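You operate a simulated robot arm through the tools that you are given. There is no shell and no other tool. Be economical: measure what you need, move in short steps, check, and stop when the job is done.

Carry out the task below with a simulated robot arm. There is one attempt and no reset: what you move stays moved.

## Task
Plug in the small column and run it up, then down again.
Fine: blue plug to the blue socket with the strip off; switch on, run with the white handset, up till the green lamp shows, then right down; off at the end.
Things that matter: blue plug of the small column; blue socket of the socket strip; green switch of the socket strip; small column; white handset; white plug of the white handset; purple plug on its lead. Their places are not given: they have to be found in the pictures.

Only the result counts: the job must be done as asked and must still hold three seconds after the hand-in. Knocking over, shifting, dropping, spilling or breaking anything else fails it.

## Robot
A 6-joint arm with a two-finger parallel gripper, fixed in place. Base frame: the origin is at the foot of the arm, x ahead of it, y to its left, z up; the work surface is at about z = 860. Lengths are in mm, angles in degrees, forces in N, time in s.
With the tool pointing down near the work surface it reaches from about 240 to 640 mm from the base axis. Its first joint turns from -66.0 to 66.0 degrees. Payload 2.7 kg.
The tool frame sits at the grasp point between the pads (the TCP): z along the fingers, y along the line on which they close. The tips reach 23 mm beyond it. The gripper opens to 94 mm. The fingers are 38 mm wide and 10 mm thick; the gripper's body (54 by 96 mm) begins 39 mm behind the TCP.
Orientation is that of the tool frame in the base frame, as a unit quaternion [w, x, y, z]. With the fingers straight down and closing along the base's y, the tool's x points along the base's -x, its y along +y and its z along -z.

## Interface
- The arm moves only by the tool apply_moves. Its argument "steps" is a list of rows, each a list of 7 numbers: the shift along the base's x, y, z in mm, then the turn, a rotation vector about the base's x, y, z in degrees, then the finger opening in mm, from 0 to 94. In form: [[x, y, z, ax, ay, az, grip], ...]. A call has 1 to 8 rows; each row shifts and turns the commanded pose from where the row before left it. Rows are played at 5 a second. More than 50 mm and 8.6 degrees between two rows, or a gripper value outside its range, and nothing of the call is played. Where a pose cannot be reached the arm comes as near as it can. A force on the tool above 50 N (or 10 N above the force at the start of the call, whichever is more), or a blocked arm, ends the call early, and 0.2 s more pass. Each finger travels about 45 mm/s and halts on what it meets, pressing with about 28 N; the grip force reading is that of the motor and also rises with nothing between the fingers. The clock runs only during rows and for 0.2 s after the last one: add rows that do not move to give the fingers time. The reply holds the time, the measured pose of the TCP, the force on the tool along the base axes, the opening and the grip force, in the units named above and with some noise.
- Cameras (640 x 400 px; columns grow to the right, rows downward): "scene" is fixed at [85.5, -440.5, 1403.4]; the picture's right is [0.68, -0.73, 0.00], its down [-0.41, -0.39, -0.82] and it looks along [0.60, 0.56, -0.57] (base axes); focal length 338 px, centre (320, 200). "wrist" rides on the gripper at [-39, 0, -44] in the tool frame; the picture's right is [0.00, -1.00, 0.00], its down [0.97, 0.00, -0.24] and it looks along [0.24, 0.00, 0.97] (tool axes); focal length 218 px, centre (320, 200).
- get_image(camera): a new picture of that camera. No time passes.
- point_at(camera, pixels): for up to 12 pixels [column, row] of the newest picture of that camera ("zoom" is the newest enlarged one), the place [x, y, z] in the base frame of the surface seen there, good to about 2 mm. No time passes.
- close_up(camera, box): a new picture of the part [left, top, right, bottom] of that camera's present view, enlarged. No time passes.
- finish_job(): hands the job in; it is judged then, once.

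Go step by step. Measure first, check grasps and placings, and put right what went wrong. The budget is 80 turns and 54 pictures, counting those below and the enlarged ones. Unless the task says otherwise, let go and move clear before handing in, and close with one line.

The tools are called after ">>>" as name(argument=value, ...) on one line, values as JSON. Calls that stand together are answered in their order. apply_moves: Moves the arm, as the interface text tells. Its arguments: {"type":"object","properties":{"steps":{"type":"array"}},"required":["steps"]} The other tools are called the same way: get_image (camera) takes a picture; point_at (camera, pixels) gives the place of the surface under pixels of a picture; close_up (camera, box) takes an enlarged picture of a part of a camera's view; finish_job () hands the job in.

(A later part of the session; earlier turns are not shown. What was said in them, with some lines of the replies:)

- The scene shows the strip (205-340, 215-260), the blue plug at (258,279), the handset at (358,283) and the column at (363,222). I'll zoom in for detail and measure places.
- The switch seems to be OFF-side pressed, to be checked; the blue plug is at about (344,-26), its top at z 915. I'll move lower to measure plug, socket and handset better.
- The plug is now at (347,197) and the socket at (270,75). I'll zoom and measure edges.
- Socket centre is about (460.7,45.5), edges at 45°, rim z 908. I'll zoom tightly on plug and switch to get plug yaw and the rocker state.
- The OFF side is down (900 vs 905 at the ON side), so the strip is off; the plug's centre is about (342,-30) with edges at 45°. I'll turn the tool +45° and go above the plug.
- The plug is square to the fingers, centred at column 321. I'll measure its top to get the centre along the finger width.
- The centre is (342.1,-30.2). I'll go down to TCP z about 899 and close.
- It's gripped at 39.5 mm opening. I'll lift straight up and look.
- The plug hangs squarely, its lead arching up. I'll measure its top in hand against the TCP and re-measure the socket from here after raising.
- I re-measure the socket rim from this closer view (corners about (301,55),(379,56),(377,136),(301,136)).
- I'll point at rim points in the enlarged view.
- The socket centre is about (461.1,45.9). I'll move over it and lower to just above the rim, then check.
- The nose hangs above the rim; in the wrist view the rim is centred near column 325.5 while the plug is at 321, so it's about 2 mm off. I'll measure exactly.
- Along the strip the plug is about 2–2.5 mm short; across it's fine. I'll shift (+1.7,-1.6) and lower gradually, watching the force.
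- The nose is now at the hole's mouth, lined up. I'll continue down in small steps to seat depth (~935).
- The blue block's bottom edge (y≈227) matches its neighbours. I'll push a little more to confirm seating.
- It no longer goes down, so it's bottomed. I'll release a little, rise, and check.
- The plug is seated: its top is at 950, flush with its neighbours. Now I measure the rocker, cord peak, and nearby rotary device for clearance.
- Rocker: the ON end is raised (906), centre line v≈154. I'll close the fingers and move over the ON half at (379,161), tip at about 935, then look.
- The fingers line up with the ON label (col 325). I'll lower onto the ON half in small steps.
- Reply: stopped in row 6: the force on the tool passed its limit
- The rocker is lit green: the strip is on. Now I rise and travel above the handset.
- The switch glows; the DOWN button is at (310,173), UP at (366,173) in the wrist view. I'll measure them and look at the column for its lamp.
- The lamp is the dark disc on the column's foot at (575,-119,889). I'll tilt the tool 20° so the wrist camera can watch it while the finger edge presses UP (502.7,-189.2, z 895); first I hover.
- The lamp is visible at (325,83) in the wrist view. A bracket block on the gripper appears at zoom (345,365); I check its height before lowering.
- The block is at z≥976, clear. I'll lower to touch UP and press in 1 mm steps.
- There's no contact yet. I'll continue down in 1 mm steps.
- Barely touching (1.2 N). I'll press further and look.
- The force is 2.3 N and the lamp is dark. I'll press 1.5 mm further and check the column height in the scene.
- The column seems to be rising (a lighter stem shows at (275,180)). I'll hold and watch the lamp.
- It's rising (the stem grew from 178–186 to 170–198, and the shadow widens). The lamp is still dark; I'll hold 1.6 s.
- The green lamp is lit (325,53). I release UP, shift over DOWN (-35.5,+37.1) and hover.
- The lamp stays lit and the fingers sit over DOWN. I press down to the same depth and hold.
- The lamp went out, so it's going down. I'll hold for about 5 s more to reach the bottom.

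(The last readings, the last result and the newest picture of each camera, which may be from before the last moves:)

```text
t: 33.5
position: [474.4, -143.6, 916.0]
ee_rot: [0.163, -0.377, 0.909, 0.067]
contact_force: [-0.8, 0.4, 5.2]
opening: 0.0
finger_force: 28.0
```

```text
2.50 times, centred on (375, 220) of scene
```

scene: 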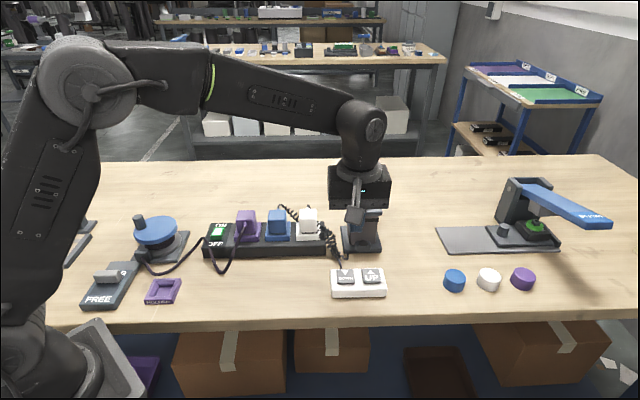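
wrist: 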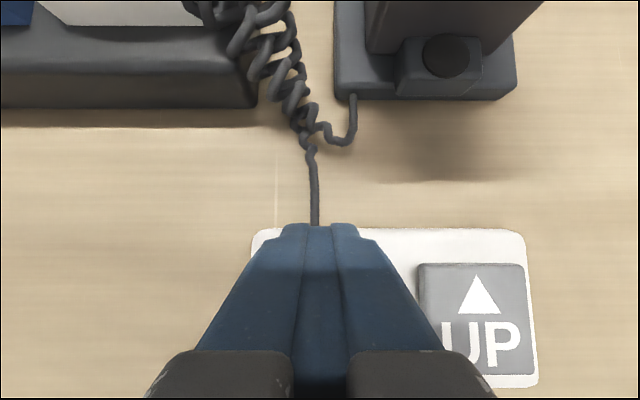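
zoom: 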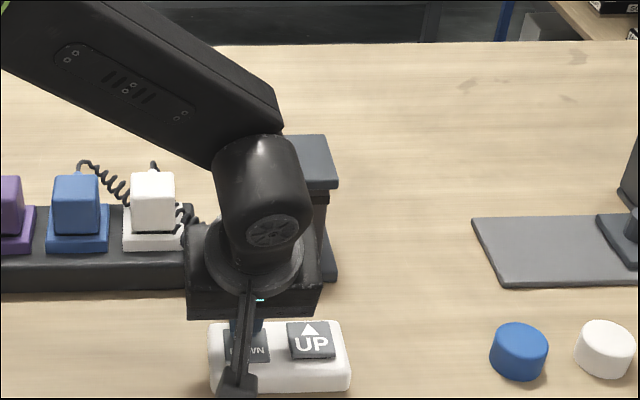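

The column's top is back at its first height (corner px (382,215)), so it's fully down. I release, rise, and travel toward the switch keeping the tilt, so just the finger edge will press the OFF end clear of the purple cord.

>>> apply_moves(steps=[[0, 0, 30, 0, 0, 0, 0], [0, 0, 45, 0, 0, 0, 0], [0, 0, 40, 0, 0, 0, 0], [-17, 45, 0, 0, 0, 0, 0], [-17, 45, 0, 0, 0, 0, 0], [-17, 45, 0, 0, 0, 0, 0], [-17, 45, 0, 0, 0, 0, 0], [-17, 45, 0, 0, 0, 0, 0]])

>>> apply_moves(steps=[[-17, 45, 0, 0, 0, 0, 0], [-7, 15.6, 0, 0, 0, 0, 0], [0, 0, -40, 0, 0, 0, 0], [0, 0, -40, 0, 0, 0, 0], [0, 0, 0, 0, 0, 0, 0]])

>>> get_image(camera="wrist")

>>> close_up(camera="scene", box=[180, 170, 290, 275])

```text
t: 35.3
position: [389.8, 82.3, 1032.6]
ee_rot: [0.162, -0.377, 0.91, 0.066]
contact_force: [-0.8, 0.6, -1.1]
opening: 0.0
finger_force: 28.2
```

```text
t: 36.5
position: [365.9, 141.3, 952.9]
ee_rot: [0.163, -0.376, 0.91, 0.066]
contact_force: [0.5, 0.7, -0.6]
opening: 0.0
finger_force: 28.3
```

```text
14 pictures are left
```

wrist: 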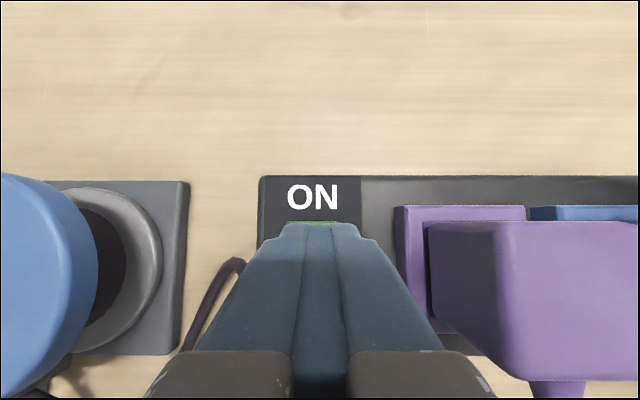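

```text
3.81 times, centred on (235, 222) of scene
```

zoom: 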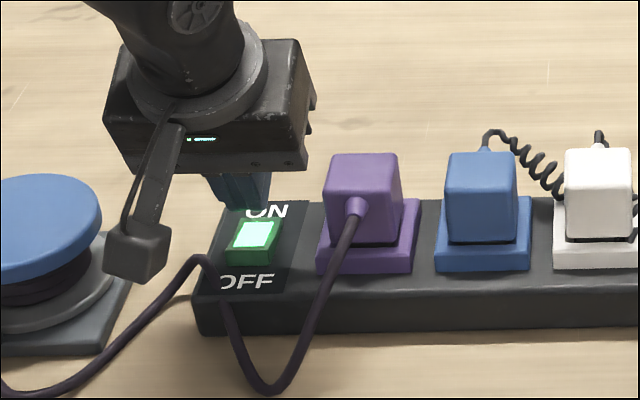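

The switch is still lit and the fingers hover over it, clear of the cord. I'll lower onto the OFF end in small steps.

>>> apply_moves(steps=[[0, 0, -13, 0, 0, 0, 0], [0, 0, -4, 0, 0, 0, 0], [0, 0, -3, 0, 0, 0, 0], [0, 0, -2, 0, 0, 0, 0]])

>>> close_up(camera="scene", box=[180, 170, 290, 275])

```text
t: 37.5
position: [364.8, 142.4, 929.8]
ee_rot: [0.164, -0.377, 0.909, 0.067]
contact_force: [1.0, 0.2, 0.8]
opening: 0.0
finger_force: 28.1
```

```text
3.81 times, centred on (235, 222) of scene
```

zoom: 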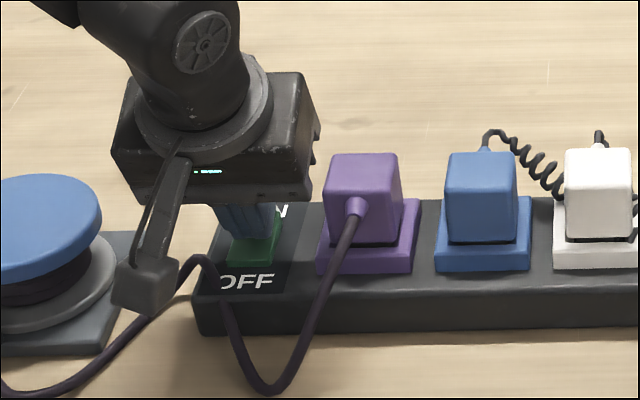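

The rocker has gone dark green. I'll press 1.5 mm more to be sure, then rise clear and verify.

>>> apply_moves(steps=[[0, 0, -1, 0, 0, 0, 0], [0, 0, -0.5, 0, 0, 0, 0], [0, 0, 20, 0, 0, 0, 0], [0, 0, 40, 0, 0, 0, 0], [0, 0, 45, 0, 0, 0, 0], [-10, -30, 40, 0, 0, 0, 0], [-10, -40, 20, 0, 0, 0, 0], [0, 0, 0, 0, 0, 0, 0]])

>>> get_image(camera="scene")

>>> close_up(camera="scene", box=[190, 180, 400, 311])

>>> get_image(camera="wrist")

```text
refused: row 6 steps farther than a row can; nothing moved
```

```text
11 pictures are left
```

scene: 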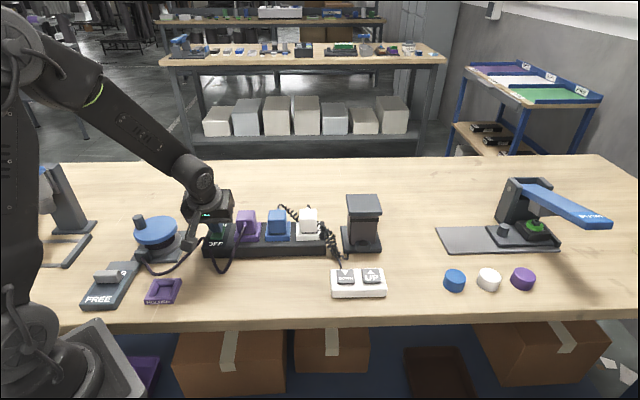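

```text
3.05 times, centred on (295, 246) of scene
```

zoom: 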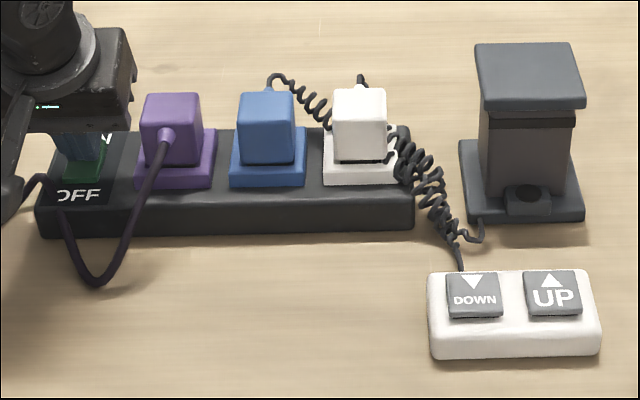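

```text
9 pictures are left
```

wrist: 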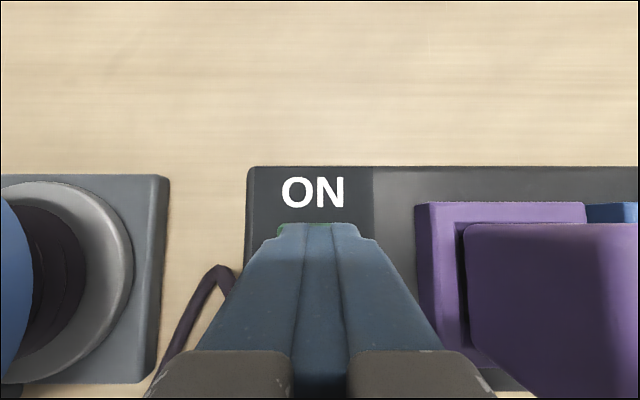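

The move was refused (a row was too long), so the arm stayed; the column and handset look exactly as at the start. I'll repeat with shorter rows.

>>> apply_moves(steps=[[0, 0, -1, 0, 0, 0, 0], [0, 0, -0.5, 0, 0, 0, 0], [0, 0, 20, 0, 0, 0, 0], [0, 0, 40, 0, 0, 0, 0], [0, 0, 45, 0, 0, 0, 0], [-5, -30, 25, 0, 0, 0, 0], [-5, -40, 20, 0, 0, 0, 0], [0, 0, 0, 0, 0, 0, 0]])

>>> get_image(camera="wrist")

>>> close_up(camera="scene", box=[190, 180, 400, 311])

```text
t: 39.3
position: [355.7, 69.9, 1079.5]
ee_rot: [0.163, -0.378, 0.909, 0.065]
contact_force: [0.9, 0.2, -0.8]
opening: 0.0
finger_force: 27.2
```

```text
8 pictures are left
```

wrist: 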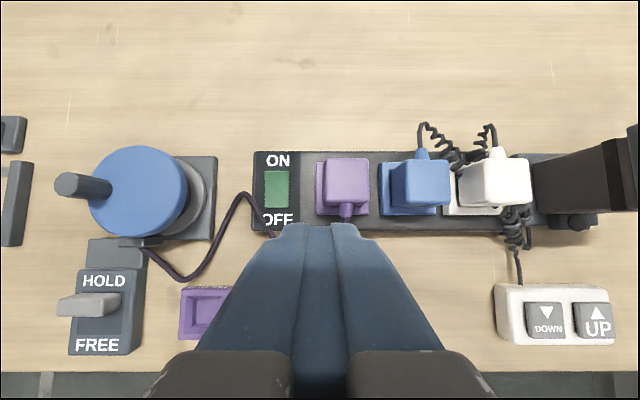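

```text
3.05 times, centred on (295, 246) of scene
```

zoom: 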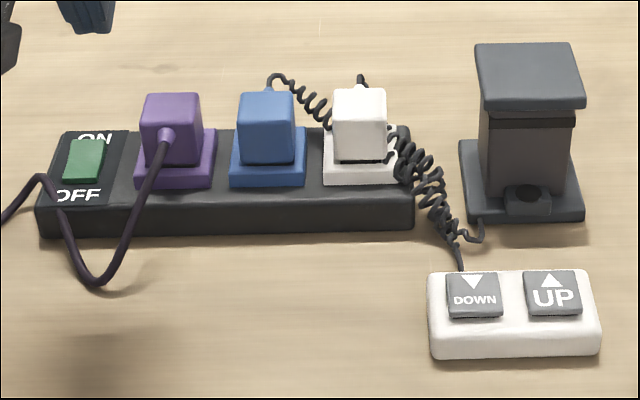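

The switch is dark with its OFF side down, the column is at the bottom, the blue plug is seated and nothing else has moved. The arm is clear, so I hand in.

>>> finish_job()

```text
The job is handed in.
```

The small column is plugged into the blue socket. I ran it up until the green lamp lit, then fully down, and the strip is off again.
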